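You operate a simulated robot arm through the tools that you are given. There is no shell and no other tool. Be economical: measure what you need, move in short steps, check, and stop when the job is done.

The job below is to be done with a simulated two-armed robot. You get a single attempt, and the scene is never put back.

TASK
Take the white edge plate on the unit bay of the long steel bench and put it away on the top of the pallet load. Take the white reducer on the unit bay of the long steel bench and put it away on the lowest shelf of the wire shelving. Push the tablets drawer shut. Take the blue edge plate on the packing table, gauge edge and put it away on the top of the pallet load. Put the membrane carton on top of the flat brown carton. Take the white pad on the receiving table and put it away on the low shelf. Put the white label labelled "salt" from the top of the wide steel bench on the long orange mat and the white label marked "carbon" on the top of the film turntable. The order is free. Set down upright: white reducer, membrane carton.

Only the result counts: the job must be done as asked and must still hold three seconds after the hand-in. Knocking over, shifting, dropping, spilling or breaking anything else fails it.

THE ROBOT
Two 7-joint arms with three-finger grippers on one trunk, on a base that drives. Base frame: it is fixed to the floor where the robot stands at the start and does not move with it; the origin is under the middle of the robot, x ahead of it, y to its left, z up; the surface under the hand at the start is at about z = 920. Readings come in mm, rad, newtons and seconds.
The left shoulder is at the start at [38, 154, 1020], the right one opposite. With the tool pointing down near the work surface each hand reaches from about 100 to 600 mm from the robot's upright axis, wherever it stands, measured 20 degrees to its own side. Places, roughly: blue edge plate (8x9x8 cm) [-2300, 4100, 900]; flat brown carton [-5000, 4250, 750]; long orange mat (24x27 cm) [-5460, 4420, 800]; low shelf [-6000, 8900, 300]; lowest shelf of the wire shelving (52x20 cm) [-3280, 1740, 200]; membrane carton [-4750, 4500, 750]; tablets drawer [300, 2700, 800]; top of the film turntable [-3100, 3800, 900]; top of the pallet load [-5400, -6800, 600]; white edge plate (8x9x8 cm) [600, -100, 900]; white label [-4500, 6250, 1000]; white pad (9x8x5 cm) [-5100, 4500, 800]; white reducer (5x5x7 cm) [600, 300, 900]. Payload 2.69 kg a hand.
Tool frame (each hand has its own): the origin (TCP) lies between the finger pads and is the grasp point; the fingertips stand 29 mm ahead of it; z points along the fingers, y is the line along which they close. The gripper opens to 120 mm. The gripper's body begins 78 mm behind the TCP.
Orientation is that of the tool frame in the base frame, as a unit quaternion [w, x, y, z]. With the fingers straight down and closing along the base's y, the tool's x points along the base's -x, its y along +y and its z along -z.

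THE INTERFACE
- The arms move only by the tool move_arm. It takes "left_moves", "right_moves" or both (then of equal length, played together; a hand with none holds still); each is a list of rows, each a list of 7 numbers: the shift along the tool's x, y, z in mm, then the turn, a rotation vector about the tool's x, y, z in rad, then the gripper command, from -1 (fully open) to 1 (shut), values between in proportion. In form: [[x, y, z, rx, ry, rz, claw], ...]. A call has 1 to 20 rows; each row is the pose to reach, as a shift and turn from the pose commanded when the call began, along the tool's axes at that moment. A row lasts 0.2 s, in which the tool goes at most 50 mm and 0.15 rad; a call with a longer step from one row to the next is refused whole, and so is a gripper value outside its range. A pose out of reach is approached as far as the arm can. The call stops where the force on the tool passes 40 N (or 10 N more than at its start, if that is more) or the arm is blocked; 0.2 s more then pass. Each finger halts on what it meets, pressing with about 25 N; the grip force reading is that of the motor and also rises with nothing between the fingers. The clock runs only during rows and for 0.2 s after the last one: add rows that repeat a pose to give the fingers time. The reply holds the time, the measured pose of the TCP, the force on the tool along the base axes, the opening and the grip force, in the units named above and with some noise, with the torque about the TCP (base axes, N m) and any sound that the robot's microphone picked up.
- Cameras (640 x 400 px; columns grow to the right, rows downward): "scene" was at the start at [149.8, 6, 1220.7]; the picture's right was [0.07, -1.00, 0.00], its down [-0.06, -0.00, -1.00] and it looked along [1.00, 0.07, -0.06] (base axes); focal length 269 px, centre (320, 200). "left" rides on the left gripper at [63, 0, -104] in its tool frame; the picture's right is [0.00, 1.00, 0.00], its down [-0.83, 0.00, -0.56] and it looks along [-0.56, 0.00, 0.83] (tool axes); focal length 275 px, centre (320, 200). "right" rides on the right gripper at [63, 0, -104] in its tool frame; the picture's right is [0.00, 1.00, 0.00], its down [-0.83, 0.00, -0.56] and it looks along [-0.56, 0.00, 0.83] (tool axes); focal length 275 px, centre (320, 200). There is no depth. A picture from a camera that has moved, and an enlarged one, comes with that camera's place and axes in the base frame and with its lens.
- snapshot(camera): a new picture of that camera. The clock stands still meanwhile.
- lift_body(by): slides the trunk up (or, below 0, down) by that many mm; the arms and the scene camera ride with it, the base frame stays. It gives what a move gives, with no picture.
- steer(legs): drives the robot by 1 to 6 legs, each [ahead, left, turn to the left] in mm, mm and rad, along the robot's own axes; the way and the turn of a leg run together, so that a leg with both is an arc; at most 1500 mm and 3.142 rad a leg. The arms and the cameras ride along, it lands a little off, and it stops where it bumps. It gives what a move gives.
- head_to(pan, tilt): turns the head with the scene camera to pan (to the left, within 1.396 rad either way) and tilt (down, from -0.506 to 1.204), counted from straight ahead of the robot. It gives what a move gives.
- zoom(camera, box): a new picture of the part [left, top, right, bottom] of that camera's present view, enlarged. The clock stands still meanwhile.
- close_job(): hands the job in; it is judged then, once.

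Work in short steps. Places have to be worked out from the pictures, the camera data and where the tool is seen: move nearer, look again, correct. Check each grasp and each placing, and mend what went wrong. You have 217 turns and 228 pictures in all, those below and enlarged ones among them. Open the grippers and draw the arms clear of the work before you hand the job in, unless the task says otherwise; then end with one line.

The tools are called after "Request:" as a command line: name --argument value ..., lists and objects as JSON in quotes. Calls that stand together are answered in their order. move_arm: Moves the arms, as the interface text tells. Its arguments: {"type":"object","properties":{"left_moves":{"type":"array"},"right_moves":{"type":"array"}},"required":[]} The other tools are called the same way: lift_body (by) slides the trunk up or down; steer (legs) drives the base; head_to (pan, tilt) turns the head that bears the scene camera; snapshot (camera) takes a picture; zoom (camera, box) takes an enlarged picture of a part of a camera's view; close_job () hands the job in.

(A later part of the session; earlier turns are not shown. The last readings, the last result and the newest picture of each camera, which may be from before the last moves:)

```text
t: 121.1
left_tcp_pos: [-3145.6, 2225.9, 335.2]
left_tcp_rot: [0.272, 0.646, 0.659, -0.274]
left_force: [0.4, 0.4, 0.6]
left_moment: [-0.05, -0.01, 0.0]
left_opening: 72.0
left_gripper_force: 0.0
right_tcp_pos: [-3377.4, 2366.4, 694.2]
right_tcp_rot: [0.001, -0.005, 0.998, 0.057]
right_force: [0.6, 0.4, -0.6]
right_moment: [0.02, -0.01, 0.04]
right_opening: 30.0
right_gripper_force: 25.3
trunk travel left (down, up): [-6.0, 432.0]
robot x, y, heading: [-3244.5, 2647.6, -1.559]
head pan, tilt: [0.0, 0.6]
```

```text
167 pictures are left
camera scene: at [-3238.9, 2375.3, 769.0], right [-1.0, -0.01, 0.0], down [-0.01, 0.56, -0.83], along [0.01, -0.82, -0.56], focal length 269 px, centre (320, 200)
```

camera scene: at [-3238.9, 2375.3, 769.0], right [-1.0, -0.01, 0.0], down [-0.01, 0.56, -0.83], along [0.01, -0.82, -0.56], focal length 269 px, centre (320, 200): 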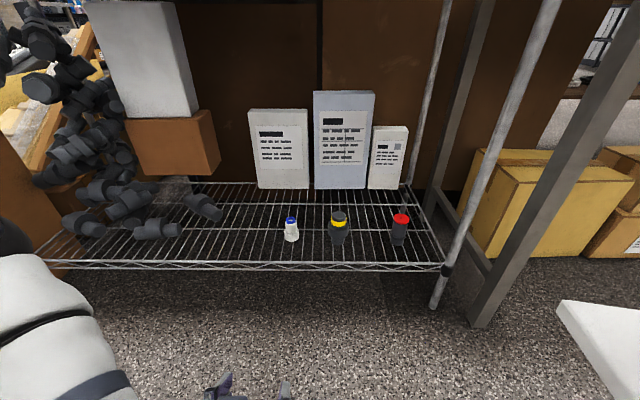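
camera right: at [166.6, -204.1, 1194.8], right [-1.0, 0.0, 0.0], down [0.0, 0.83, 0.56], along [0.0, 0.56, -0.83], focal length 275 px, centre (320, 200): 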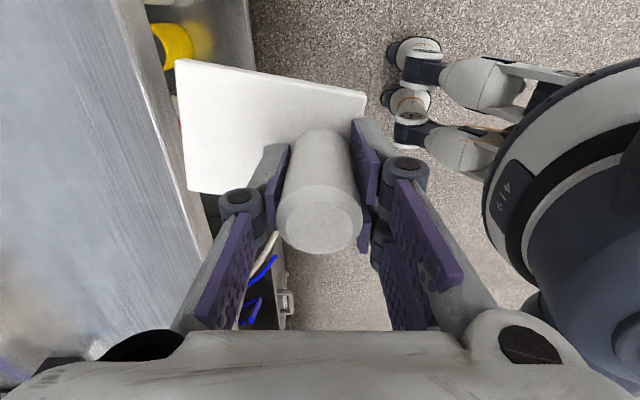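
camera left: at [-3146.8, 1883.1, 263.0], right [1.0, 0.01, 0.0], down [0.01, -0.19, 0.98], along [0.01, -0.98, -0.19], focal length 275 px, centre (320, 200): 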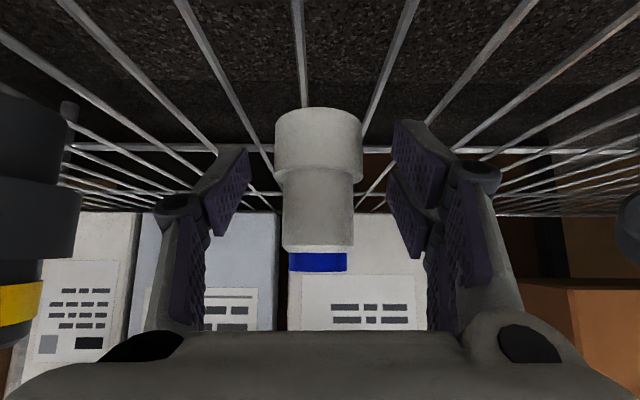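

Reducer is well placed. I raise the trunk and bring the left hand up to a vertical tool pose.

Request:
lift_body --by 380

Request:
move_arm --left_moves '[[-25, 0, -28, 0, 0.08, 0, -0.2], [-50, 0, -56, 0, 0.16, 0, -0.2], [-75, 0, -84, 0, 0.24, 0, -0.2], [-100, 0, -112, 0, 0.32, 0, -0.2], [-125, 0, -140, 0, 0.4, 0, -0.2], [-150, 0, -168, 0, 0.48, 0, -0.2], [-175, 0, -196, 0, 0.56, 0, -0.2], [-200, 0, -224, 0, 0.64, 0, -0.2], [-220, 0, -260, 0, 0.72, 0, -0.2], [-240, 0, -290, 0, 0.785, 0, -0.2]]'

Request:
snapshot --camera "right"

```text
t: 124.8
left_tcp_pos: [-3146.5, 2226.1, 715.7]
left_tcp_rot: [0.272, 0.646, 0.659, -0.273]
left_force: [-0.1, 0.6, -0.8]
left_moment: [-0.01, 0.0, -0.02]
left_opening: 71.9
left_gripper_force: 0.0
right_tcp_pos: [-3378.0, 2366.6, 1074.4]
right_tcp_rot: [0.002, -0.006, 0.998, 0.057]
right_force: [-0.3, -0.3, -1.2]
right_moment: [-0.01, -0.02, -0.04]
right_opening: 30.0
right_gripper_force: 25.2
trunk travel left (down, up): [-386.0, 52.0]
robot x, y, heading: [-3245.5, 2650.3, -1.562]
head pan, tilt: [0.0, 0.6]
```

```text
t: 127.0
left_tcp_pos: [-3143.5, 2263.5, 1090.0]
left_tcp_rot: [-0.001, 0.701, 0.713, -0.006]
left_force: [0.0, -0.4, -0.3]
left_moment: [-0.02, 0.02, -0.01]
left_opening: 72.2
left_gripper_force: 0.1
right_tcp_pos: [-3378.4, 2367.2, 1074.9]
right_tcp_rot: [0.001, -0.005, 0.998, 0.056]
right_force: [0.8, -0.1, -0.4]
right_moment: [0.02, -0.01, -0.01]
right_opening: 30.0
right_gripper_force: 24.6
trunk travel left (down, up): [-386.0, 52.0]
robot x, y, heading: [-3244.2, 2645.8, -1.563]
head pan, tilt: [0.0, 0.6]
```

```text
166 pictures are left
camera right: at [-3440.8, 2353.3, 1178.2], right [-0.01, 0.99, 0.11], down [0.83, -0.05, 0.56], along [0.56, 0.1, -0.82], focal length 275 px, centre (320, 200)
```

right: 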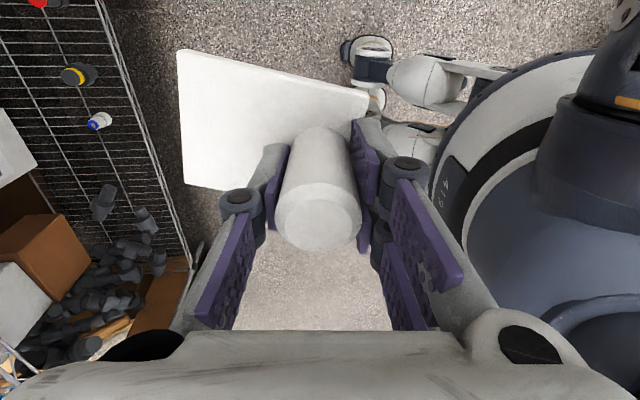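

The right tool has kept the ~6° pitch; I correct it, then turn to face the packing table (north) and shift to x≈-2300.

Request:
move_arm --right_moves '[[0, 0, 0, 0.04, 0, 0, 1], [0, 0, 0, 0.08, 0, 0, 1], [0, 0, 0, 0.112, 0, 0, 1]]'

Request:
steer --legs '[[0, 0, 1.57], [0, 0, 1.56], [0, -930, 0]]'

Request:
snapshot --camera "scene"

```text
t: 127.8
left_tcp_pos: [-3144.5, 2264.9, 1089.1]
left_tcp_rot: [0.0, 0.701, 0.713, -0.006]
left_force: [0.5, -0.3, 0.0]
left_moment: [-0.02, 0.0, 0.01]
left_opening: 72.4
left_gripper_force: 0.0
right_tcp_pos: [-3377.6, 2368.3, 1073.8]
right_tcp_rot: [0.001, -0.005, 1.0, -0.001]
right_force: [-1.3, -1.0, -0.2]
right_moment: [0.01, 0.0, 0.0]
right_opening: 30.1
right_gripper_force: 24.9
trunk travel left (down, up): [-386.0, 52.0]
robot x, y, heading: [-3241.5, 2644.6, -1.56]
head pan, tilt: [0.0, 0.6]
```

```text
t: 142.8
left_tcp_pos: [-2405.2, 3014.8, 1089.7]
left_tcp_rot: [0.006, -0.7, 0.714, 0.0]
left_force: [0.2, 0.3, 0.4]
left_moment: [0.0, 0.02, -0.01]
left_opening: 72.0
left_gripper_force: 0.0
right_tcp_pos: [-2176.0, 2904.9, 1073.6]
right_tcp_rot: [0.0, 1.0, -0.013, 0.0]
right_force: [0.9, 0.2, -1.0]
right_moment: [-0.02, -0.01, 0.01]
right_opening: 30.0
right_gripper_force: 25.1
trunk travel left (down, up): [-386.0, 52.0]
robot x, y, heading: [-2317.5, 2629.2, 1.543]
head pan, tilt: [0.0, 0.6]
```

```text
165 pictures are left
camera scene: at [-2312.6, 2772.5, 1171.0], right [1.0, -0.03, 0.0], down [-0.01, -0.56, -0.83], along [0.02, 0.82, -0.56], focal length 269 px, centre (320, 200)
```

scene: 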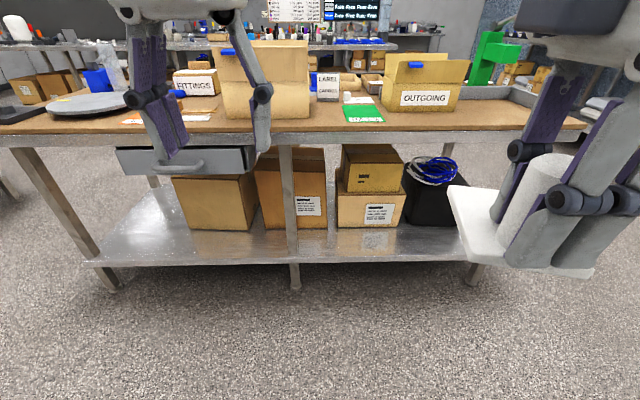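

I zoom on the table to find the blue edge plate.

Request:
head_to --pan 0 --tilt 0.3

Request:
zoom --camera "scene" --box '[170, 90, 490, 290]'

Request:
zoom --camera "scene" --box '[0, 90, 320, 290]'

```text
t: 143.6
left_tcp_pos: [-2405.0, 3015.1, 1089.4]
left_tcp_rot: [0.007, -0.7, 0.714, 0.0]
left_force: [-0.6, 0.6, -0.2]
left_moment: [0.0, -0.02, 0.05]
left_opening: 71.9
left_gripper_force: 0.1
right_tcp_pos: [-2176.9, 2903.7, 1074.1]
right_tcp_rot: [-0.001, 1.0, -0.012, -0.002]
right_force: [0.2, -0.3, 0.0]
right_moment: [0.0, 0.03, -0.01]
right_opening: 30.3
right_gripper_force: 25.1
trunk travel left (down, up): [-386.0, 52.0]
robot x, y, heading: [-2319.7, 2626.1, 1.547]
head pan, tilt: [0.0, 0.3]
```

```text
2.00 times, centred on (330, 190) of scene
camera zoom: at [-2312.6, 2777.5, 1198.5], right [1.0, -0.03, 0.0], down [-0.01, -0.3, -0.96], along [0.02, 0.95, -0.3], focal length 537 px, centre (300, 220)
```

zoom: 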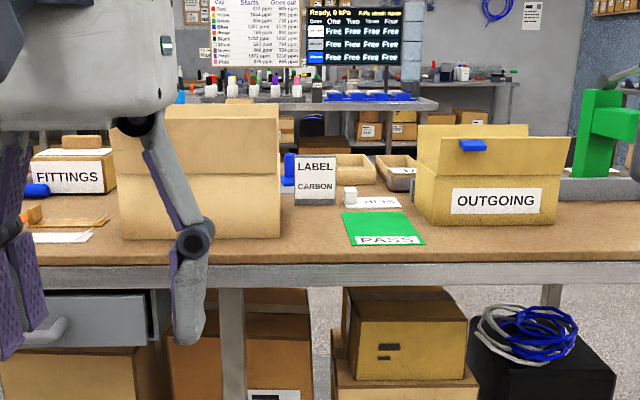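

```text
2.00 times, centred on (160, 190) of scene
camera zoom: at [-2312.6, 2777.5, 1198.5], right [1.0, -0.03, 0.0], down [-0.01, -0.3, -0.96], along [0.02, 0.95, -0.3], focal length 537 px, centre (640, 220)
```

zoom: 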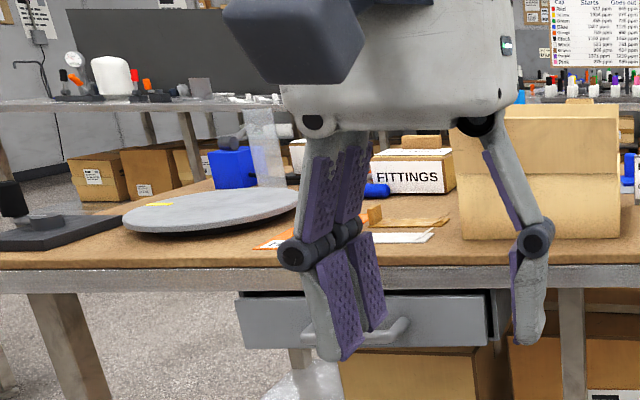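

The blue plate seems to stand behind the "LABEL CARBON" box, near the far edge, so it needs an approach from the north. The left hand is free, so I first go east to the tablets drawer at [300,2700].

Request:
steer --legs '[[0, 0, -1.55], [1350, 0, 0]]'

Request:
head_to --pan 0 --tilt 0.35

Request:
snapshot --camera "scene"

```text
t: 154.1
left_tcp_pos: [-585.1, 2756.6, 1088.9]
left_tcp_rot: [0.005, -0.015, 1.0, -0.004]
left_force: [-1.2, -0.2, -1.0]
left_moment: [0.01, 0.03, 0.0]
left_opening: 72.2
left_gripper_force: 0.0
right_tcp_pos: [-685.0, 2521.4, 1074.6]
right_tcp_rot: [0.0, 0.715, -0.699, -0.001]
right_force: [-0.5, -0.1, -1.1]
right_moment: [0.0, 0.01, 0.0]
right_opening: 30.4
right_gripper_force: 24.6
trunk travel left (down, up): [-386.0, 52.0]
robot x, y, heading: [-968.7, 2651.1, 0.022]
head pan, tilt: [0.0, 0.3]
```

```text
t: 154.8
left_tcp_pos: [-585.6, 2756.5, 1088.1]
left_tcp_rot: [0.005, -0.015, 1.0, -0.004]
left_force: [0.1, -0.4, -0.7]
left_moment: [-0.01, -0.04, -0.04]
left_opening: 72.0
left_gripper_force: 0.1
right_tcp_pos: [-685.8, 2520.8, 1073.8]
right_tcp_rot: [-0.001, 0.716, -0.698, 0.0]
right_force: [-0.6, 0.7, -0.8]
right_moment: [0.01, -0.02, -0.02]
right_opening: 30.4
right_gripper_force: 25.8
trunk travel left (down, up): [-386.0, 52.0]
robot x, y, heading: [-968.5, 2649.8, 0.025]
head pan, tilt: [0.0, 0.351]
```

```text
162 pictures are left
camera scene: at [-816.0, 2653.1, 1193.8], right [0.03, -1.0, 0.0], down [-0.34, -0.01, -0.94], along [0.94, 0.02, -0.34], focal length 269 px, centre (320, 200)
```

scene: 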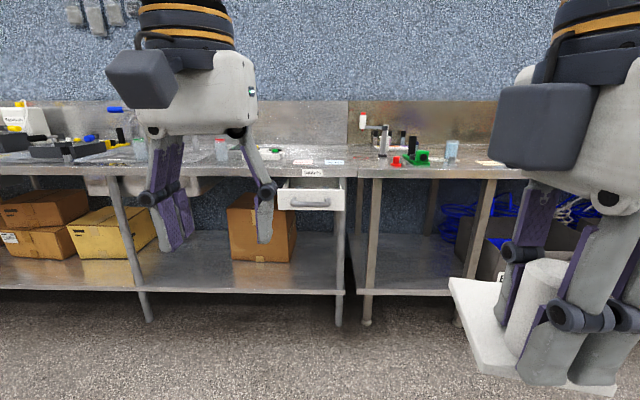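

The Tablets drawer (white front, x≈300, bench edge x≈396) is straight ahead. I zoom to see its face and handle.

Request:
zoom --camera "scene" --box '[260, 150, 380, 225]'

```text
5.33 times, centred on (320, 188) of scene
camera zoom: at [-816.0, 2653.1, 1193.8], right [0.03, -1.0, 0.0], down [-0.34, -0.01, -0.94], along [0.94, 0.02, -0.34], focal length 1432 px, centre (320, 267)
```

zoom: 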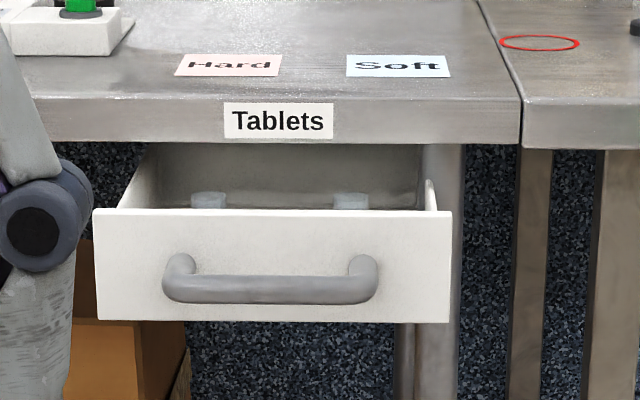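

I close the left hand and bring it to a near-horizontal forward pose at z≈815, aligned with the drawer centre (y≈2716).

Request:
move_arm --left_moves '[[0, -6, 27, 0, -0.145, 0, 0.3], [0, -12, 54, 0, -0.29, 0, 0.8], [-2, -18, 81, 0, -0.435, 0, 1], [-4, -24, 108, 0, -0.58, 0, 1], [-6, -30, 135, 0, -0.725, 0, 1], [-8, -36, 162, 0, -0.87, 0, 1], [-10, -42, 189, 0, -1.015, 0, 1], [-12, -48, 216, 0, -1.16, 0, 1], [-14, -54, 243, 0, -1.305, 0, 1], [-16, -60, 272, 0, -1.45, 0, 1], [-16, -60, 272, 0, -1.45, 0, 1]]'

Request:
snapshot --camera "left"

Request:
snapshot --camera "scene"

```text
t: 157.2
left_tcp_pos: [-563.1, 2696.1, 817.1]
left_tcp_rot: [0.667, -0.018, 0.745, 0.009]
left_force: [0.2, 0.2, 0.2]
left_moment: [-0.01, -0.01, 0.0]
left_opening: 0.0
left_gripper_force: 25.0
right_tcp_pos: [-685.4, 2520.4, 1075.2]
right_tcp_rot: [-0.002, 0.716, -0.698, -0.001]
right_force: [-0.3, 0.1, -1.3]
right_moment: [0.0, 0.01, 0.01]
right_opening: 30.5
right_gripper_force: 24.5
trunk travel left (down, up): [-386.0, 52.0]
robot x, y, heading: [-968.9, 2649.3, 0.025]
head pan, tilt: [0.0, 0.351]
```

```text
160 pictures are left
camera left: at [-674.0, 2691.3, 767.5], right [-0.04, 1.0, -0.01], down [-0.46, -0.01, 0.89], along [0.89, 0.04, 0.46], focal length 275 px, centre (320, 200)
```

left: 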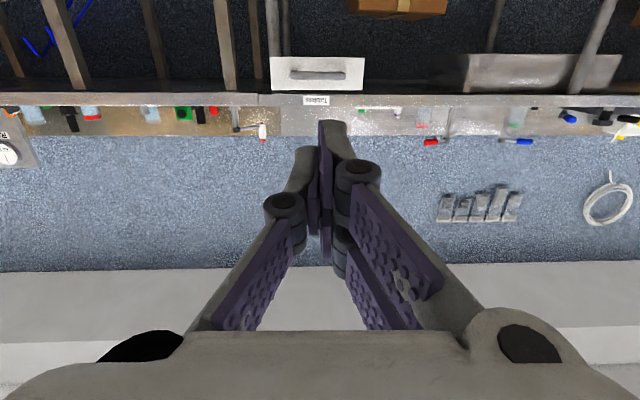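

```text
159 pictures are left
camera scene: at [-816.3, 2652.9, 1193.9], right [0.03, -1.0, 0.0], down [-0.34, -0.01, -0.94], along [0.94, 0.02, -0.34], focal length 269 px, centre (320, 200)
```

scene: 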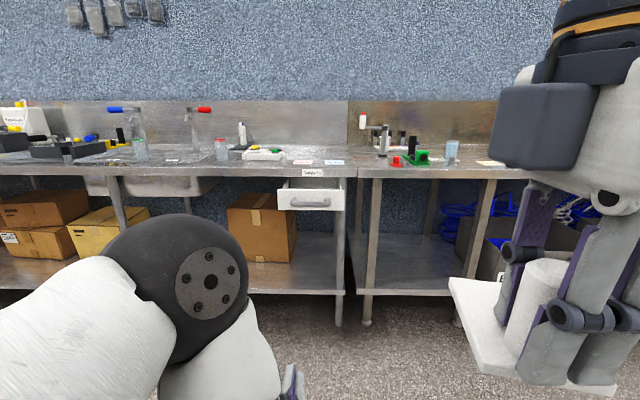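

Triangulated: drawer face x≈243, z 767–856, handle at z≈807; bench edge x≈374. I raise the hand to z≈841 (above the handle) and drive 690 mm ahead.

Request:
move_arm --left_moves '[[-12, 0, 0, 0, 0, 0, 1], [-24, 0, 3, 0, 0, 0, 1], [-24, 0, 3, 0, 0, 0, 1]]'

Request:
steer --legs '[[690, 0, 0]]'

Request:
snapshot --camera "left"

Request:
head_to --pan 0.2 --tilt 0.75

Request:
snapshot --camera "scene"

```text
t: 158.0
left_tcp_pos: [-559.7, 2693.4, 840.7]
left_tcp_rot: [0.667, -0.013, 0.745, 0.006]
left_force: [0.7, -0.4, 0.3]
left_moment: [0.0, 0.02, -0.01]
left_opening: 0.2
left_gripper_force: 25.5
right_tcp_pos: [-684.8, 2521.1, 1074.5]
right_tcp_rot: [-0.001, 0.716, -0.698, -0.001]
right_force: [0.5, -0.6, -1.3]
right_moment: [-0.03, 0.04, 0.0]
right_opening: 30.1
right_gripper_force: 25.0
trunk travel left (down, up): [-386.0, 52.0]
robot x, y, heading: [-968.4, 2647.2, 0.021]
head pan, tilt: [0.0, 0.351]
```

```text
t: 161.7
left_tcp_pos: [127.3, 2716.8, 840.6]
left_tcp_rot: [0.666, -0.018, 0.746, 0.01]
left_force: [-0.7, -0.5, -0.2]
left_moment: [-0.01, 0.01, -0.02]
left_opening: 0.0
left_gripper_force: 25.1
right_tcp_pos: [1.9, 2544.2, 1074.1]
right_tcp_rot: [-0.001, 0.719, -0.695, 0.0]
right_force: [0.7, -0.2, -1.5]
right_moment: [0.04, 0.02, 0.02]
right_opening: 30.2
right_gripper_force: 25.0
trunk travel left (down, up): [-386.0, 52.0]
robot x, y, heading: [-277.2, 2670.4, 0.033]
head pan, tilt: [0.0, 0.351]
```

```text
158 pictures are left
camera left: at [17.1, 2712.9, 790.2], right [-0.04, 1.0, 0.0], down [-0.46, -0.01, 0.89], along [0.89, 0.04, 0.46], focal length 275 px, centre (320, 200)
```

left: 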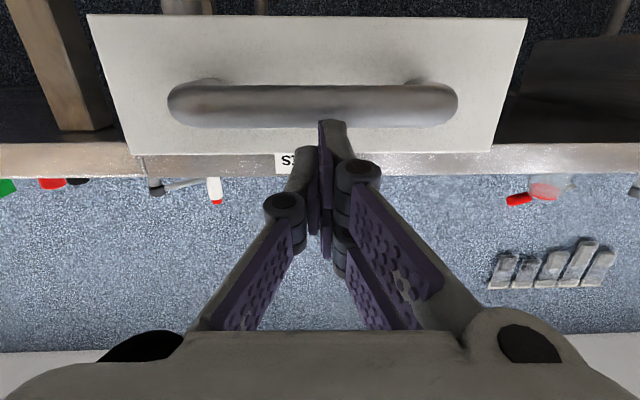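

```text
t: 162.6
left_tcp_pos: [127.1, 2717.6, 839.5]
left_tcp_rot: [0.666, -0.018, 0.746, 0.01]
left_force: [0.4, -0.3, 0.1]
left_moment: [-0.01, -0.02, 0.01]
left_opening: 0.1
left_gripper_force: 24.8
right_tcp_pos: [1.4, 2543.7, 1074.3]
right_tcp_rot: [-0.001, 0.719, -0.695, 0.0]
right_force: [0.5, -0.1, -1.8]
right_moment: [-0.03, -0.01, 0.0]
right_opening: 30.2
right_gripper_force: 24.9
trunk travel left (down, up): [-386.0, 52.0]
robot x, y, heading: [-280.9, 2668.5, 0.03]
head pan, tilt: [0.201, 0.75]
```

```text
157 pictures are left
camera scene: at [-142.2, 2690.4, 1158.2], right [0.23, -0.97, 0.0], down [-0.66, -0.16, -0.73], along [0.71, 0.17, -0.68], focal length 269 px, centre (320, 200)
```

scene: 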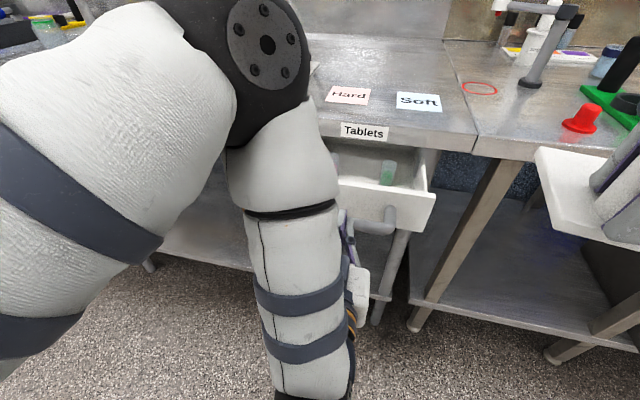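

The handle's top is at z≈832 and face top ≈861; I raise the tip to z≈847 and drive 60 mm nearer, then push with the arm.

Request:
move_arm --left_moves '[[-10, 0, 1, 0, 0, 0, 1], [-10, 0, 1, 0, 0, 0, 1]]'

Request:
steer --legs '[[60, 0, 0]]'

Request:
snapshot --camera "left"

```text
t: 163.2
left_tcp_pos: [127.4, 2718.1, 850.0]
left_tcp_rot: [0.667, -0.017, 0.745, 0.01]
left_force: [0.5, -0.6, -0.2]
left_moment: [-0.02, 0.02, -0.01]
left_opening: 0.0
left_gripper_force: 24.8
right_tcp_pos: [1.7, 2543.1, 1073.8]
right_tcp_rot: [0.0, 0.719, -0.695, -0.002]
right_force: [0.1, -1.4, -0.6]
right_moment: [0.02, 0.01, -0.01]
right_opening: 30.2
right_gripper_force: 24.8
trunk travel left (down, up): [-386.0, 52.0]
robot x, y, heading: [-279.6, 2670.7, 0.036]
head pan, tilt: [0.201, 0.75]
```

```text
t: 164.2
left_tcp_pos: [189.5, 2720.7, 849.7]
left_tcp_rot: [0.665, -0.017, 0.747, 0.009]
left_force: [0.8, -0.6, 0.5]
left_moment: [-0.02, -0.04, -0.01]
left_opening: 0.0
left_gripper_force: 25.3
right_tcp_pos: [61.9, 2544.9, 1074.5]
right_tcp_rot: [-0.001, 0.718, -0.696, -0.001]
right_force: [0.9, -0.3, -2.0]
right_moment: [0.02, 0.06, 0.01]
right_opening: 30.1
right_gripper_force: 25.4
trunk travel left (down, up): [-386.0, 52.0]
robot x, y, heading: [-223.3, 2668.5, 0.037]
head pan, tilt: [0.201, 0.75]
```

```text
156 pictures are left
camera left: at [78.4, 2715.1, 799.8], right [-0.04, 1.0, 0.0], down [-0.46, -0.01, 0.89], along [0.89, 0.04, 0.46], focal length 275 px, centre (320, 200)
```

left: 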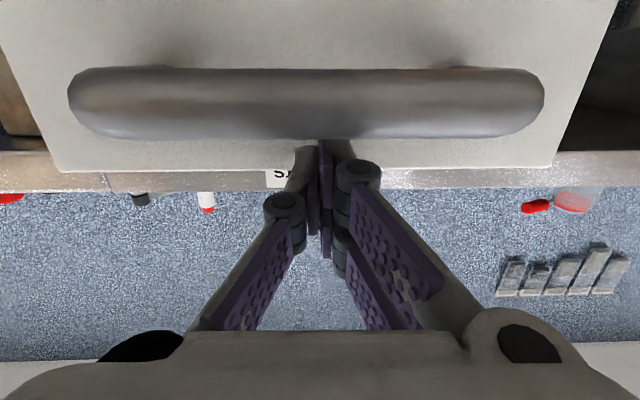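

The tip is above the handle, just before the face. I push straight ahead ~150 mm in small rows; it will stop on force when closed.

Request:
move_arm --left_moves '[[-1, 0, 9, 0, 0, 0, 1], [-2, 0, 18, 0, 0, 0, 1], [-3, 0, 27, 0, 0, 0, 1], [-4, 0, 36, 0, 0, 0, 1], [-5, 0, 45, 0, 0, 0, 1], [-6, 0, 54, 0, 0, 0, 1], [-7, 0, 63, 0, 0, 0, 1], [-8, 0, 72, 0, 0, 0, 1], [-9, 0, 81, 0, 0, 0, 1], [-10, 0, 90, 0, 0, 0, 1], [-11, 0, 99, 0, 0, 0, 1], [-12, 0, 108, 0, 0, 0, 1], [-13, 0, 117, 0, 0, 0, 1], [-14, 0, 126, 0, 0, 0, 1]]'

Request:
snapshot --camera "scene"

Request:
snapshot --camera "left"

```text
t: 167.2
left_tcp_pos: [313.3, 2723.7, 849.9]
left_tcp_rot: [0.666, -0.017, 0.745, 0.01]
left_force: [-25.4, 1.9, 3.3]
left_moment: [-0.14, -0.24, -0.03]
left_opening: 0.0
left_gripper_force: 24.8
right_tcp_pos: [59.6, 2545.1, 1075.0]
right_tcp_rot: [-0.002, 0.719, -0.695, 0.0]
right_force: [0.0, 0.1, -0.5]
right_moment: [-0.02, 0.09, -0.03]
right_opening: 30.3
right_gripper_force: 25.2
trunk travel left (down, up): [-386.0, 52.0]
robot x, y, heading: [-222.6, 2673.2, 0.034]
head pan, tilt: [0.201, 0.75]
```

```text
155 pictures are left
camera scene: at [-86.0, 2692.6, 1158.5], right [0.23, -0.97, 0.0], down [-0.66, -0.16, -0.73], along [0.71, 0.17, -0.68], focal length 269 px, centre (320, 200)
```

scene: 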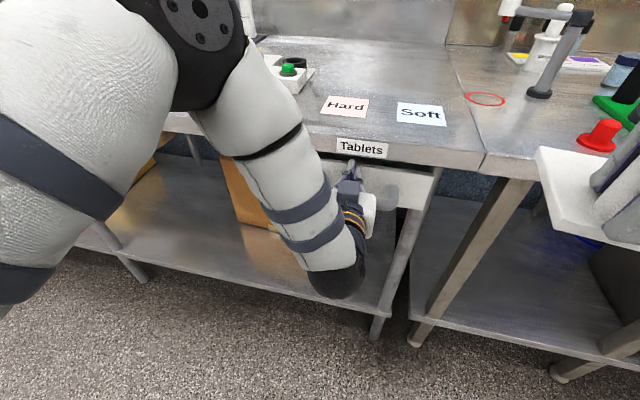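

```text
154 pictures are left
camera left: at [201.6, 2719.7, 800.0], right [-0.04, 1.0, 0.0], down [-0.46, -0.01, 0.89], along [0.89, 0.03, 0.46], focal length 275 px, centre (320, 200)
```

left: 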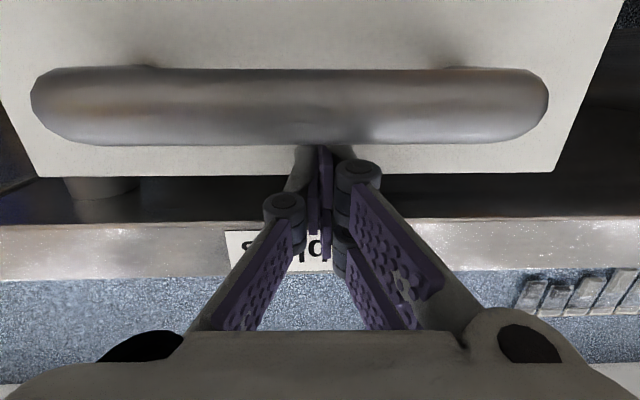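

Pushing with ~25 N, tip at x≈342. I continue until it stops.

Request:
move_arm --left_moves '[[-1, 0, 6, 0, 0, 0, 1], [-1, 0, 12, 0, 0, 0, 1], [-2, 0, 18, 0, 0, 0, 1], [-3, 0, 24, 0, 0, 0, 1], [-3, 0, 30, 0, 0, 0, 1], [-4, 0, 36, 0, 0, 0, 1]]'

Request:
snapshot --camera "scene"

Request:
snapshot --camera "left"

```text
t: 167.5
left_tcp_pos: [311.6, 2724.1, 848.7]
left_tcp_rot: [0.666, -0.016, 0.746, 0.008]
left_force: [-20.5, 2.5, 8.5]
left_moment: [-0.06, -0.34, -0.02]
left_opening: 0.2
left_gripper_force: 28.7
right_tcp_pos: [57.0, 2546.5, 1073.9]
right_tcp_rot: [-0.002, 0.719, -0.696, 0.001]
right_force: [-0.7, 0.3, -1.2]
right_moment: [-0.02, 0.03, 0.0]
right_opening: 30.4
right_gripper_force: 25.4
trunk travel left (down, up): [-386.0, 52.0]
robot x, y, heading: [-224.5, 2673.6, 0.035]
head pan, tilt: [0.201, 0.75]
stopped in row 1 (left hand): the force on the tool passed its limit at 43 N (the readings are from after the stop); the commanded pose is now the measured one
```

```text
153 pictures are left
camera scene: at [-86.9, 2692.9, 1158.8], right [0.23, -0.97, 0.0], down [-0.66, -0.16, -0.73], along [0.71, 0.17, -0.68], focal length 269 px, centre (320, 200)
```

scene: 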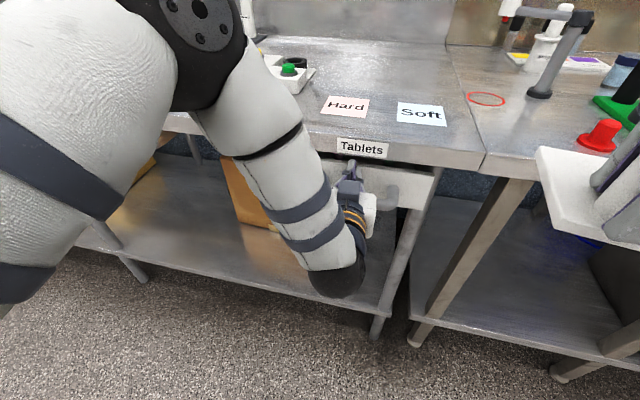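

```text
152 pictures are left
camera left: at [201.5, 2719.8, 800.1], right [-0.04, 1.0, 0.0], down [-0.46, -0.01, 0.89], along [0.89, 0.03, 0.46], focal length 275 px, centre (320, 200)
```

left: 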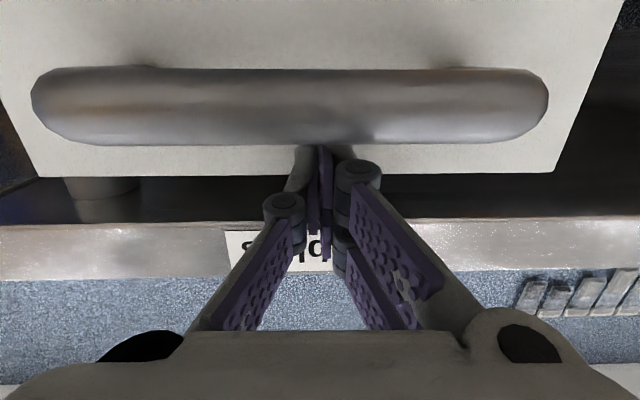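

The face now sits just behind the bench edge (x≈329) and resisted 43 N: closed. I withdraw the hand and back off, then check.

Request:
move_arm --left_moves '[[1, 0, -10, 0, 0, 0, 1], [4, 0, -40, 0, 0, 0, 1], [9, 0, -80, 0, 0, 0, 1], [14, 0, -120, 0, 0, 0, 1]]'

Request:
steer --legs '[[-600, 0, 0]]'

Request:
head_to --pan 0 --tilt 0.4

Request:
zoom --camera "scene" --box '[240, 120, 400, 240]'

```text
t: 168.5
left_tcp_pos: [192.8, 2721.1, 847.2]
left_tcp_rot: [0.664, -0.017, 0.747, 0.009]
left_force: [0.1, 0.3, 0.1]
left_moment: [0.0, 0.04, 0.0]
left_opening: 0.0
left_gripper_force: 28.6
right_tcp_pos: [60.5, 2546.3, 1073.8]
right_tcp_rot: [0.0, 0.719, -0.695, 0.0]
right_force: [-0.3, 0.6, -0.8]
right_moment: [0.01, 0.03, 0.0]
right_opening: 30.2
right_gripper_force: 24.4
trunk travel left (down, up): [-386.0, 52.0]
robot x, y, heading: [-222.8, 2668.6, 0.035]
head pan, tilt: [0.201, 0.75]
```

```text
t: 171.9
left_tcp_pos: [-408.1, 2701.9, 846.8]
left_tcp_rot: [0.664, -0.018, 0.748, 0.01]
left_force: [0.4, 0.1, 0.0]
left_moment: [0.03, 0.0, 0.02]
left_opening: 0.0
left_gripper_force: 28.6
right_tcp_pos: [-540.6, 2526.0, 1073.5]
right_tcp_rot: [0.0, 0.721, -0.693, 0.0]
right_force: [0.4, 0.0, -0.8]
right_moment: [0.01, -0.02, 0.01]
right_opening: 30.0
right_gripper_force: 25.0
trunk travel left (down, up): [-386.0, 52.0]
robot x, y, heading: [-824.7, 2646.5, 0.044]
head pan, tilt: [0.201, 0.75]
```

```text
t: 172.7
left_tcp_pos: [-409.7, 2700.4, 846.8]
left_tcp_rot: [0.664, -0.019, 0.748, 0.012]
left_force: [0.5, -0.4, 0.5]
left_moment: [0.0, -0.02, 0.02]
left_opening: 0.0
left_gripper_force: 28.5
right_tcp_pos: [-540.4, 2526.1, 1074.1]
right_tcp_rot: [-0.001, 0.72, -0.694, -0.001]
right_force: [-0.9, -0.9, -1.1]
right_moment: [0.0, 0.06, -0.01]
right_opening: 30.2
right_gripper_force: 25.3
trunk travel left (down, up): [-386.0, 52.0]
robot x, y, heading: [-825.2, 2647.9, 0.043]
head pan, tilt: [0.0, 0.4]
```

```text
3.33 times, centred on (320, 180) of scene
camera zoom: at [-672.8, 2655.4, 1189.2], right [0.04, -1.0, 0.0], down [-0.39, -0.02, -0.92], along [0.92, 0.04, -0.39], focal length 895 px, centre (320, 267)
```

zoom: 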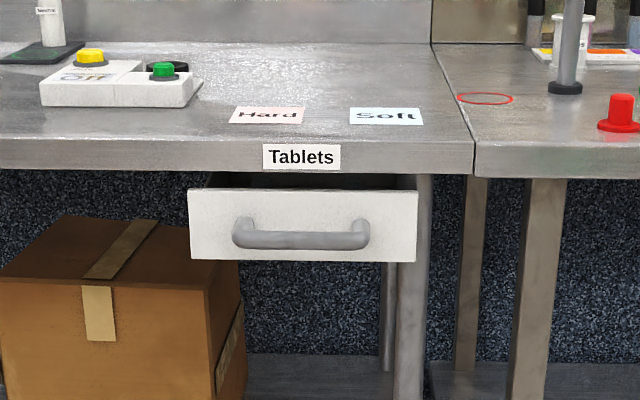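

Drawer is shut. I restore the left hand to a vertical pose at z≈1090 and drive around the east end of the packing table to its north side.

Request:
move_arm --left_moves '[[-24, 0, -6, 0, 0.145, 0, 1], [-48, 0, -12, 0, 0.29, 0, 0.5], [-73, 0, -18, 0, 0.435, 0, 0], [-97, 0, -24, 0, 0.58, 0, -0.2], [-121, 0, -30, 0, 0.725, 0, -0.2], [-146, 0, -36, 0, 0.87, 0, -0.2], [-170, 0, -42, 0, 1.015, 0, -0.2], [-194, 0, -48, 0, 1.16, 0, -0.2], [-219, 0, -54, 0, 1.305, 0, -0.2], [-243, 0, -60, 0, 1.45, 0, -0.2]]'

Request:
steer --legs '[[0, 0, 1.53]]'

Request:
head_to --pan 0.3 --tilt 0.3

Request:
snapshot --camera "scene"

```text
t: 174.9
left_tcp_pos: [-440.2, 2700.1, 1097.2]
left_tcp_rot: [0.0, -0.02, 1.0, -0.005]
left_force: [-0.2, 0.2, 0.1]
left_moment: [0.01, 0.03, 0.01]
left_opening: 72.1
left_gripper_force: 0.0
right_tcp_pos: [-539.3, 2525.1, 1074.6]
right_tcp_rot: [-0.001, 0.721, -0.693, -0.001]
right_force: [-0.8, -0.7, -1.8]
right_moment: [0.0, 0.04, -0.01]
right_opening: 30.3
right_gripper_force: 25.2
trunk travel left (down, up): [-386.0, 52.0]
robot x, y, heading: [-825.0, 2650.4, 0.038]
head pan, tilt: [0.0, 0.4]
```

```text
t: 179.1
left_tcp_pos: [-862.0, 3035.5, 1095.6]
left_tcp_rot: [-0.004, 0.708, -0.706, 0.002]
left_force: [0.3, 0.0, 0.2]
left_moment: [-0.01, -0.03, -0.04]
left_opening: 71.7
left_gripper_force: 0.1
right_tcp_pos: [-688.5, 2928.8, 1074.9]
right_tcp_rot: [0.0, 1.0, -0.001, -0.001]
right_force: [-0.3, 0.0, -1.5]
right_moment: [0.0, 0.02, -0.01]
right_opening: 30.1
right_gripper_force: 25.0
trunk travel left (down, up): [-386.0, 52.0]
robot x, y, heading: [-826.1, 2653.8, 1.569]
head pan, tilt: [0.0, 0.4]
```

```text
t: 179.9
left_tcp_pos: [-860.5, 3036.9, 1096.9]
left_tcp_rot: [-0.004, 0.709, -0.706, 0.002]
left_force: [1.1, 0.6, 0.3]
left_moment: [-0.02, -0.01, 0.02]
left_opening: 71.8
left_gripper_force: 0.0
right_tcp_pos: [-688.2, 2929.3, 1074.3]
right_tcp_rot: [0.0, 1.0, -0.001, -0.001]
right_force: [-0.8, 0.0, -0.8]
right_moment: [-0.03, 0.02, 0.01]
right_opening: 30.1
right_gripper_force: 25.1
trunk travel left (down, up): [-386.0, 52.0]
robot x, y, heading: [-822.6, 2648.3, 1.575]
head pan, tilt: [0.3, 0.3]
```

```text
150 pictures are left
camera scene: at [-849.5, 2795.6, 1198.5], right [0.96, 0.29, 0.0], down [0.09, -0.28, -0.96], along [-0.28, 0.91, -0.3], focal length 269 px, centre (320, 200)
```

scene: 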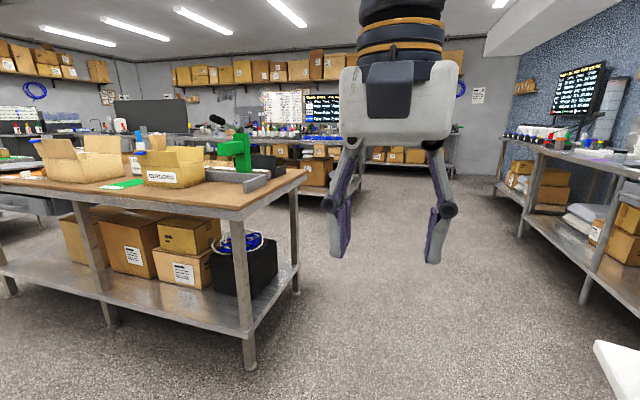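

I drive north to about y=3900 and look west along the gap behind the table.

Request:
steer --legs '[[1250, 0, 0]]'

Request:
head_to --pan 1.1 --tilt 0.35

Request:
snapshot --camera "scene"

```text
t: 186.2
left_tcp_pos: [-875.3, 4296.9, 1097.5]
left_tcp_rot: [-0.004, 0.713, -0.701, 0.002]
left_force: [-0.5, 0.5, 0.4]
left_moment: [-0.02, -0.02, 0.0]
left_opening: 71.7
left_gripper_force: 0.1
right_tcp_pos: [-700.7, 4194.4, 1074.5]
right_tcp_rot: [0.0, 1.0, 0.007, -0.001]
right_force: [0.6, 0.0, -1.2]
right_moment: [0.03, -0.01, 0.01]
right_opening: 30.4
right_gripper_force: 25.2
trunk travel left (down, up): [-386.0, 52.0]
robot x, y, heading: [-833.6, 3910.8, 1.586]
head pan, tilt: [0.3, 0.3]
```

```text
t: 187.4
left_tcp_pos: [-875.1, 4297.2, 1097.2]
left_tcp_rot: [-0.003, 0.713, -0.701, 0.003]
left_force: [0.3, 0.6, -0.7]
left_moment: [0.02, -0.01, 0.03]
left_opening: 71.8
left_gripper_force: 0.1
right_tcp_pos: [-701.2, 4192.3, 1074.4]
right_tcp_rot: [0.0, 1.0, 0.007, -0.001]
right_force: [-0.9, -0.9, -1.7]
right_moment: [-0.02, 0.05, 0.0]
right_opening: 30.1
right_gripper_force: 24.7
trunk travel left (down, up): [-386.0, 52.0]
robot x, y, heading: [-830.4, 3909.5, 1.587]
head pan, tilt: [1.1, 0.351]
```

```text
149 pictures are left
camera scene: at [-914.9, 4009.3, 1193.8], right [0.44, 0.9, 0.0], down [0.31, -0.15, -0.94], along [-0.84, 0.42, -0.34], focal length 269 px, centre (320, 200)
```

scene: 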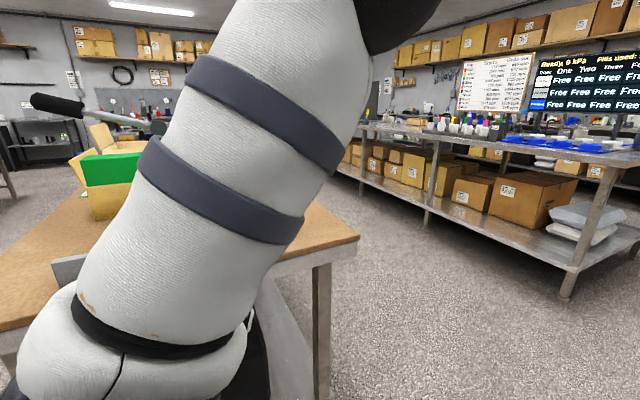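

A wide aisle (y≈4350–6000) lies north of the table. I drive in and turn to face the table from the north at x≈-2330.

Request:
steer --legs '[[1150, 0, 0], [0, 0, 1.555], [1480, 0, 0], [0, 0, 1.57]]'

Request:
head_to --pan 0 --tilt 0.45

Request:
snapshot --camera "scene"

```text
t: 207.7
left_tcp_pos: [-2264.6, 4657.0, 1096.8]
left_tcp_rot: [-0.002, 0.692, 0.722, -0.003]
left_force: [1.0, 0.0, 0.1]
left_moment: [0.01, 0.01, 0.04]
left_opening: 72.0
left_gripper_force: 0.1
right_tcp_pos: [-2443.5, 4757.6, 1073.7]
right_tcp_rot: [0.001, -0.018, 1.0, 0.0]
right_force: [-1.0, -1.8, -1.1]
right_moment: [0.03, -0.03, 0.09]
right_opening: 30.4
right_gripper_force: 24.9
trunk travel left (down, up): [-386.0, 52.0]
robot x, y, heading: [-2319.7, 5045.6, -1.531]
head pan, tilt: [1.1, 0.351]
```

```text
t: 209.1
left_tcp_pos: [-2265.9, 4658.3, 1096.3]
left_tcp_rot: [-0.002, 0.692, 0.722, -0.003]
left_force: [-0.8, -0.9, -0.8]
left_moment: [-0.01, 0.02, 0.05]
left_opening: 71.7
left_gripper_force: 0.2
right_tcp_pos: [-2442.5, 4759.1, 1074.7]
right_tcp_rot: [0.001, -0.018, 1.0, 0.0]
right_force: [-0.8, 0.0, -1.7]
right_moment: [0.01, -0.01, -0.03]
right_opening: 30.1
right_gripper_force: 24.4
trunk travel left (down, up): [-386.0, 52.0]
robot x, y, heading: [-2315.3, 5039.9, -1.529]
head pan, tilt: [0.0, 0.45]
```

```text
148 pictures are left
camera scene: at [-2309.8, 4893.1, 1184.6], right [-1.0, -0.04, 0.0], down [-0.02, 0.43, -0.9], along [0.03, -0.9, -0.44], focal length 269 px, centre (320, 200)
```

scene: 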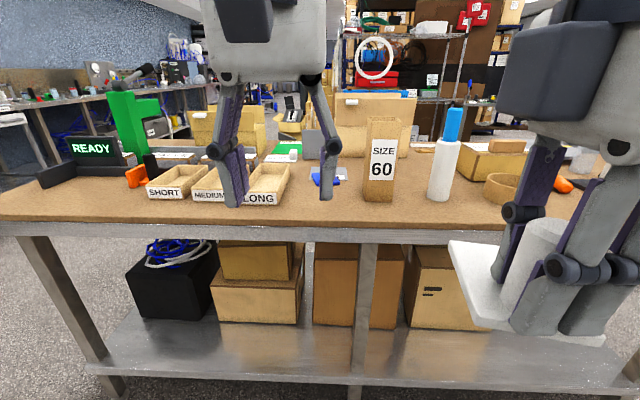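

The blue plate peeks out between the LONG tray and the SIZE 60 box at about [-2300,4190]. I raise the right hand for clearance and drive 250 mm nearer, viewing with the left camera.

Request:
move_arm --right_moves '[[0, 0, -20, 0, 0, 0, 1], [0, 0, -40, 0, 0, 0, 1], [0, 0, -60, 0, 0, 0, 1], [0, 0, -80, 0, 0, 0, 1], [0, 0, -95, 0, 0, 0, 1]]'

Request:
steer --legs '[[250, 0, 0]]'

Request:
snapshot --camera "left"

Request:
snapshot --camera "scene"

```text
t: 210.3
left_tcp_pos: [-2265.8, 4658.7, 1097.5]
left_tcp_rot: [-0.003, 0.692, 0.721, -0.004]
left_force: [0.5, 0.1, -0.1]
left_moment: [0.03, 0.01, -0.01]
left_opening: 72.1
left_gripper_force: 0.0
right_tcp_pos: [-2440.1, 4756.6, 1162.6]
right_tcp_rot: [0.001, -0.018, 1.0, 0.0]
right_force: [0.0, 0.2, -2.2]
right_moment: [0.02, 0.01, -0.01]
right_opening: 30.3
right_gripper_force: 24.6
right hand out of reach, approached as far as the arm can: row 5
trunk travel left (down, up): [-386.0, 52.0]
robot x, y, heading: [-2317.0, 5043.8, -1.533]
head pan, tilt: [0.0, 0.45]
```

```text
t: 212.1
left_tcp_pos: [-2253.0, 4404.8, 1096.3]
left_tcp_rot: [-0.003, 0.69, 0.723, -0.004]
left_force: [-0.2, -1.3, -0.7]
left_moment: [0.03, 0.04, 0.0]
left_opening: 72.1
left_gripper_force: 0.0
right_tcp_pos: [-2428.1, 4504.3, 1162.7]
right_tcp_rot: [0.002, -0.021, 1.0, 0.0]
right_force: [-0.4, 0.2, -1.7]
right_moment: [0.04, 0.01, -0.02]
right_opening: 30.1
right_gripper_force: 24.8
trunk travel left (down, up): [-386.0, 52.0]
robot x, y, heading: [-2307.1, 4793.3, -1.532]
head pan, tilt: [0.0, 0.45]
```

```text
147 pictures are left
camera left: at [-2254.6, 4468.7, 1201.6], right [1.0, 0.04, -0.01], down [0.04, -0.83, 0.56], along [0.02, -0.56, -0.83], focal length 275 px, centre (320, 200)
```

left: 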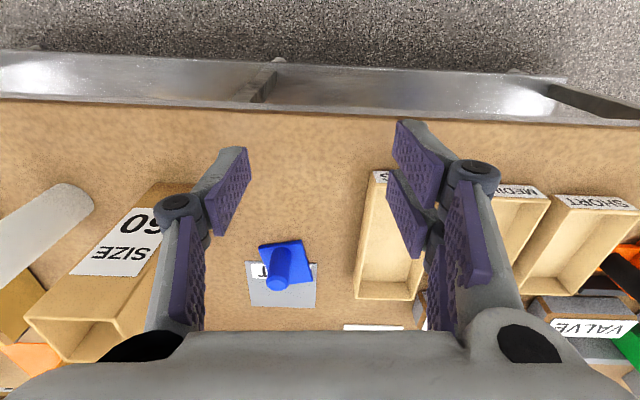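

```text
146 pictures are left
camera scene: at [-2298.9, 4640.2, 1184.5], right [-1.0, -0.04, 0.0], down [-0.02, 0.44, -0.9], along [0.04, -0.9, -0.44], focal length 269 px, centre (320, 200)
```

scene: 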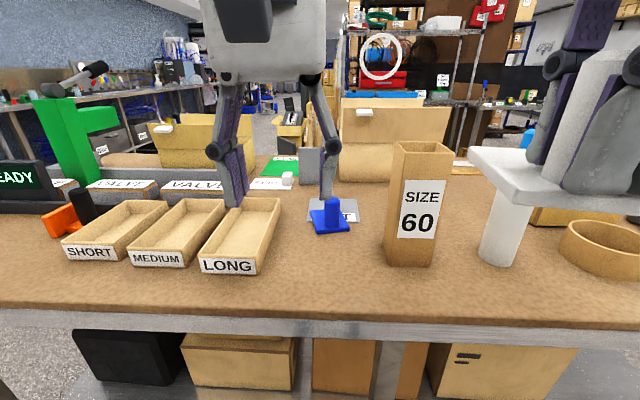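

I zoom in on the blue plate in both views.

Request:
zoom --camera "left" --box '[220, 215, 360, 325]'

Request:
zoom --camera "scene" --box '[270, 170, 390, 250]'

```text
3.64 times, centred on (290, 270) of left
camera zoom: at [-2254.6, 4468.7, 1201.6], right [1.0, 0.04, -0.01], down [0.04, -0.83, 0.56], along [0.02, -0.56, -0.83], focal length 1001 px, centre (429, -54)
```

zoom: 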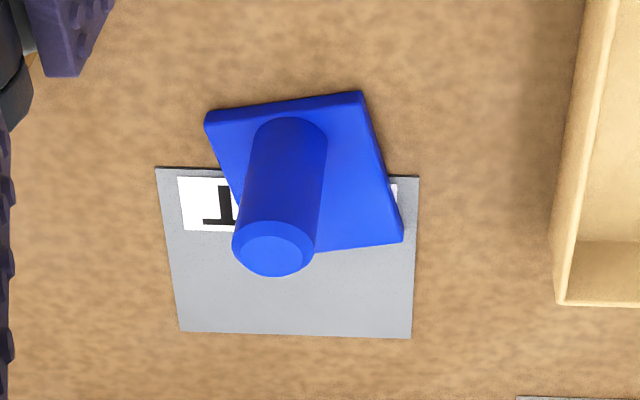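

```text
5.00 times, centred on (330, 210) of scene
camera zoom: at [-2298.9, 4640.2, 1184.5], right [-1.0, -0.04, 0.0], down [-0.02, 0.44, -0.9], along [0.04, -0.9, -0.44], focal length 1343 px, centre (270, 150)
```

zoom: 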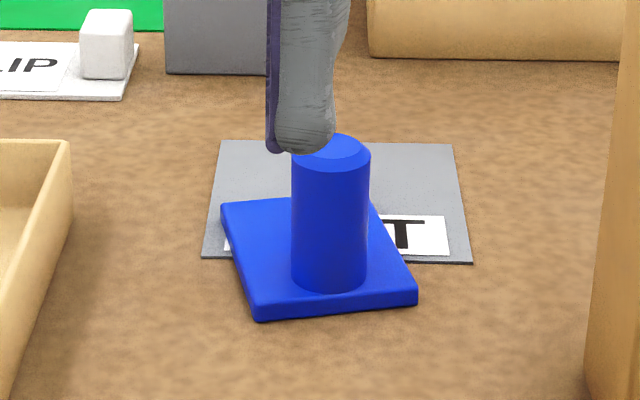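

Triangulated: peg top ≈[-2302,4153,947], so the table is ≈872. I drive 100 mm closer, shift 50 mm right, and turn the left hand 90° (closing fore-aft), as worked for the first plate.

Request:
steer --legs '[[100, -50, 0]]'

Request:
move_arm --left_moves '[[0, 0, 0, 0, 0, 0.14, -0.2], [0, 0, 0, 0, 0, 0.28, -0.2], [0, 0, 0, 0, 0, 0.42, -0.2], [0, 0, 0, 0, 0, 0.56, -0.2], [0, 0, 0, 0, 0, 0.7, -0.2], [0, 0, 0, 0, 0, 0.84, -0.2], [0, 0, 0, 0, 0, 0.98, -0.2], [0, 0, 0, 0, 0, 1.12, -0.2], [0, 0, 0, 0, 0, 1.26, -0.2], [0, 0, 0, 0, 0, 1.4, -0.2], [0, 0, 0, 0, 0, 1.54, -0.2]]'

Request:
snapshot --camera "left"

```text
t: 213.3
left_tcp_pos: [-2299.7, 4303.4, 1096.7]
left_tcp_rot: [-0.002, 0.691, 0.723, -0.003]
left_force: [-0.4, 0.6, 0.6]
left_moment: [0.01, 0.0, 0.01]
left_opening: 72.3
left_gripper_force: 0.1
right_tcp_pos: [-2474.6, 4402.7, 1161.0]
right_tcp_rot: [0.001, -0.021, 1.0, 0.0]
right_force: [0.2, -0.5, -1.7]
right_moment: [0.05, 0.0, -0.04]
right_opening: 30.2
right_gripper_force: 24.8
trunk travel left (down, up): [-386.0, 52.0]
robot x, y, heading: [-2355.9, 4686.7, -1.528]
head pan, tilt: [0.0, 0.45]
```

```text
t: 215.7
left_tcp_pos: [-2298.8, 4303.8, 1095.3]
left_tcp_rot: [0.0, 0.999, 0.037, -0.004]
left_force: [-0.7, 0.3, 0.0]
left_moment: [0.02, 0.01, 0.02]
left_opening: 72.1
left_gripper_force: 0.0
right_tcp_pos: [-2473.1, 4404.1, 1161.8]
right_tcp_rot: [0.002, -0.021, 1.0, -0.001]
right_force: [0.5, 0.7, -0.8]
right_moment: [0.06, -0.02, -0.02]
right_opening: 30.2
right_gripper_force: 25.0
trunk travel left (down, up): [-386.0, 52.0]
robot x, y, heading: [-2351.1, 4688.5, -1.535]
head pan, tilt: [0.0, 0.45]
```

```text
143 pictures are left
camera left: at [-2234.8, 4308.8, 1201.2], right [0.07, -1.0, 0.0], down [-0.82, -0.06, 0.56], along [-0.56, -0.04, -0.83], focal length 275 px, centre (320, 200)
```

left: 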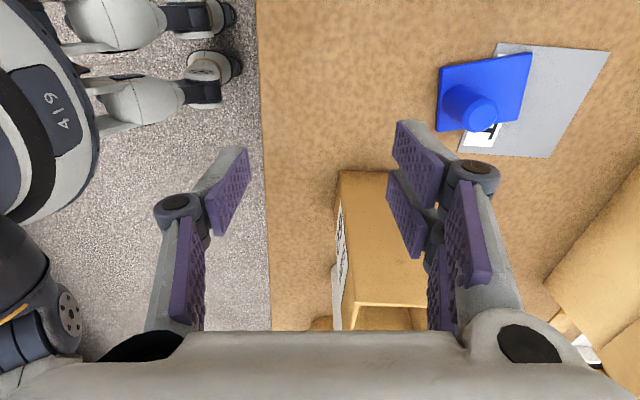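

Peg confirmed at [-2302,4157]. I move above it at z≈1030.

Request:
move_arm --left_moves '[[-3, 30, 0, 0, 0, 0, -0.2], [-6, 60, 10, 0, 0, 0, -0.2], [-9, 90, 20, 0, 0, 0, -0.2], [-12, 120, 40, 0, 0, 0, -0.2], [-14, 146, 65, 0, 0, 0, -0.2], [-14, 146, 65, 0, 0, 0, -0.2]]'

Request:
snapshot --camera "left"

```text
t: 217.1
left_tcp_pos: [-2301.0, 4173.5, 1026.0]
left_tcp_rot: [0.001, 0.999, 0.039, -0.004]
left_force: [0.4, -0.6, 1.1]
left_moment: [-0.05, 0.0, 0.03]
left_opening: 72.0
left_gripper_force: 0.1
left hand out of reach, approached as far as the arm can: row 4, 5, 6
right_tcp_pos: [-2474.4, 4402.9, 1161.5]
right_tcp_rot: [0.002, -0.02, 1.0, -0.002]
right_force: [-0.1, 0.5, 0.4]
right_moment: [0.02, 0.03, 0.0]
right_opening: 30.0
right_gripper_force: 25.1
trunk travel left (down, up): [-386.0, 52.0]
robot x, y, heading: [-2354.0, 4685.9, -1.524]
head pan, tilt: [0.0, 0.45]
```

```text
142 pictures are left
camera left: at [-2236.5, 4177.9, 1130.4], right [0.07, -1.0, 0.0], down [-0.82, -0.06, 0.56], along [-0.56, -0.04, -0.83], focal length 275 px, centre (320, 200)
```

left: 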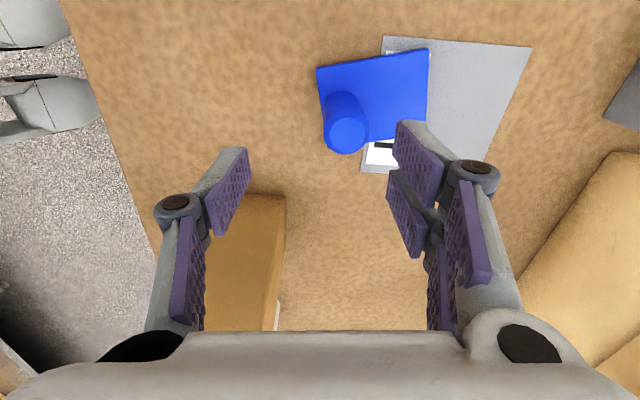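

Slightly out of reach; I drive 40 mm nearer and re-centre.

Request:
steer --legs '[[40, 0, 0]]'

Request:
snapshot --camera "left"

```text
t: 218.0
left_tcp_pos: [-2298.8, 4132.7, 1024.7]
left_tcp_rot: [0.001, 0.999, 0.038, -0.004]
left_force: [-0.8, 0.0, 0.1]
left_moment: [0.01, 0.0, 0.01]
left_opening: 72.0
left_gripper_force: 0.0
right_tcp_pos: [-2472.8, 4362.5, 1162.6]
right_tcp_rot: [0.001, -0.021, 1.0, 0.0]
right_force: [-1.4, -0.8, -1.4]
right_moment: [0.08, 0.01, -0.04]
right_opening: 30.4
right_gripper_force: 24.5
trunk travel left (down, up): [-386.0, 52.0]
robot x, y, heading: [-2349.2, 4650.3, -1.525]
head pan, tilt: [0.0, 0.45]
```

```text
141 pictures are left
camera left: at [-2235.0, 4137.0, 1129.8], right [0.07, -1.0, 0.0], down [-0.82, -0.06, 0.56], along [-0.56, -0.04, -0.83], focal length 275 px, centre (320, 200)
```

left: 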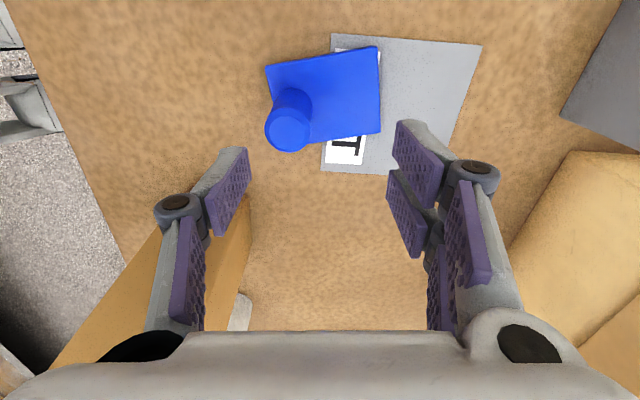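

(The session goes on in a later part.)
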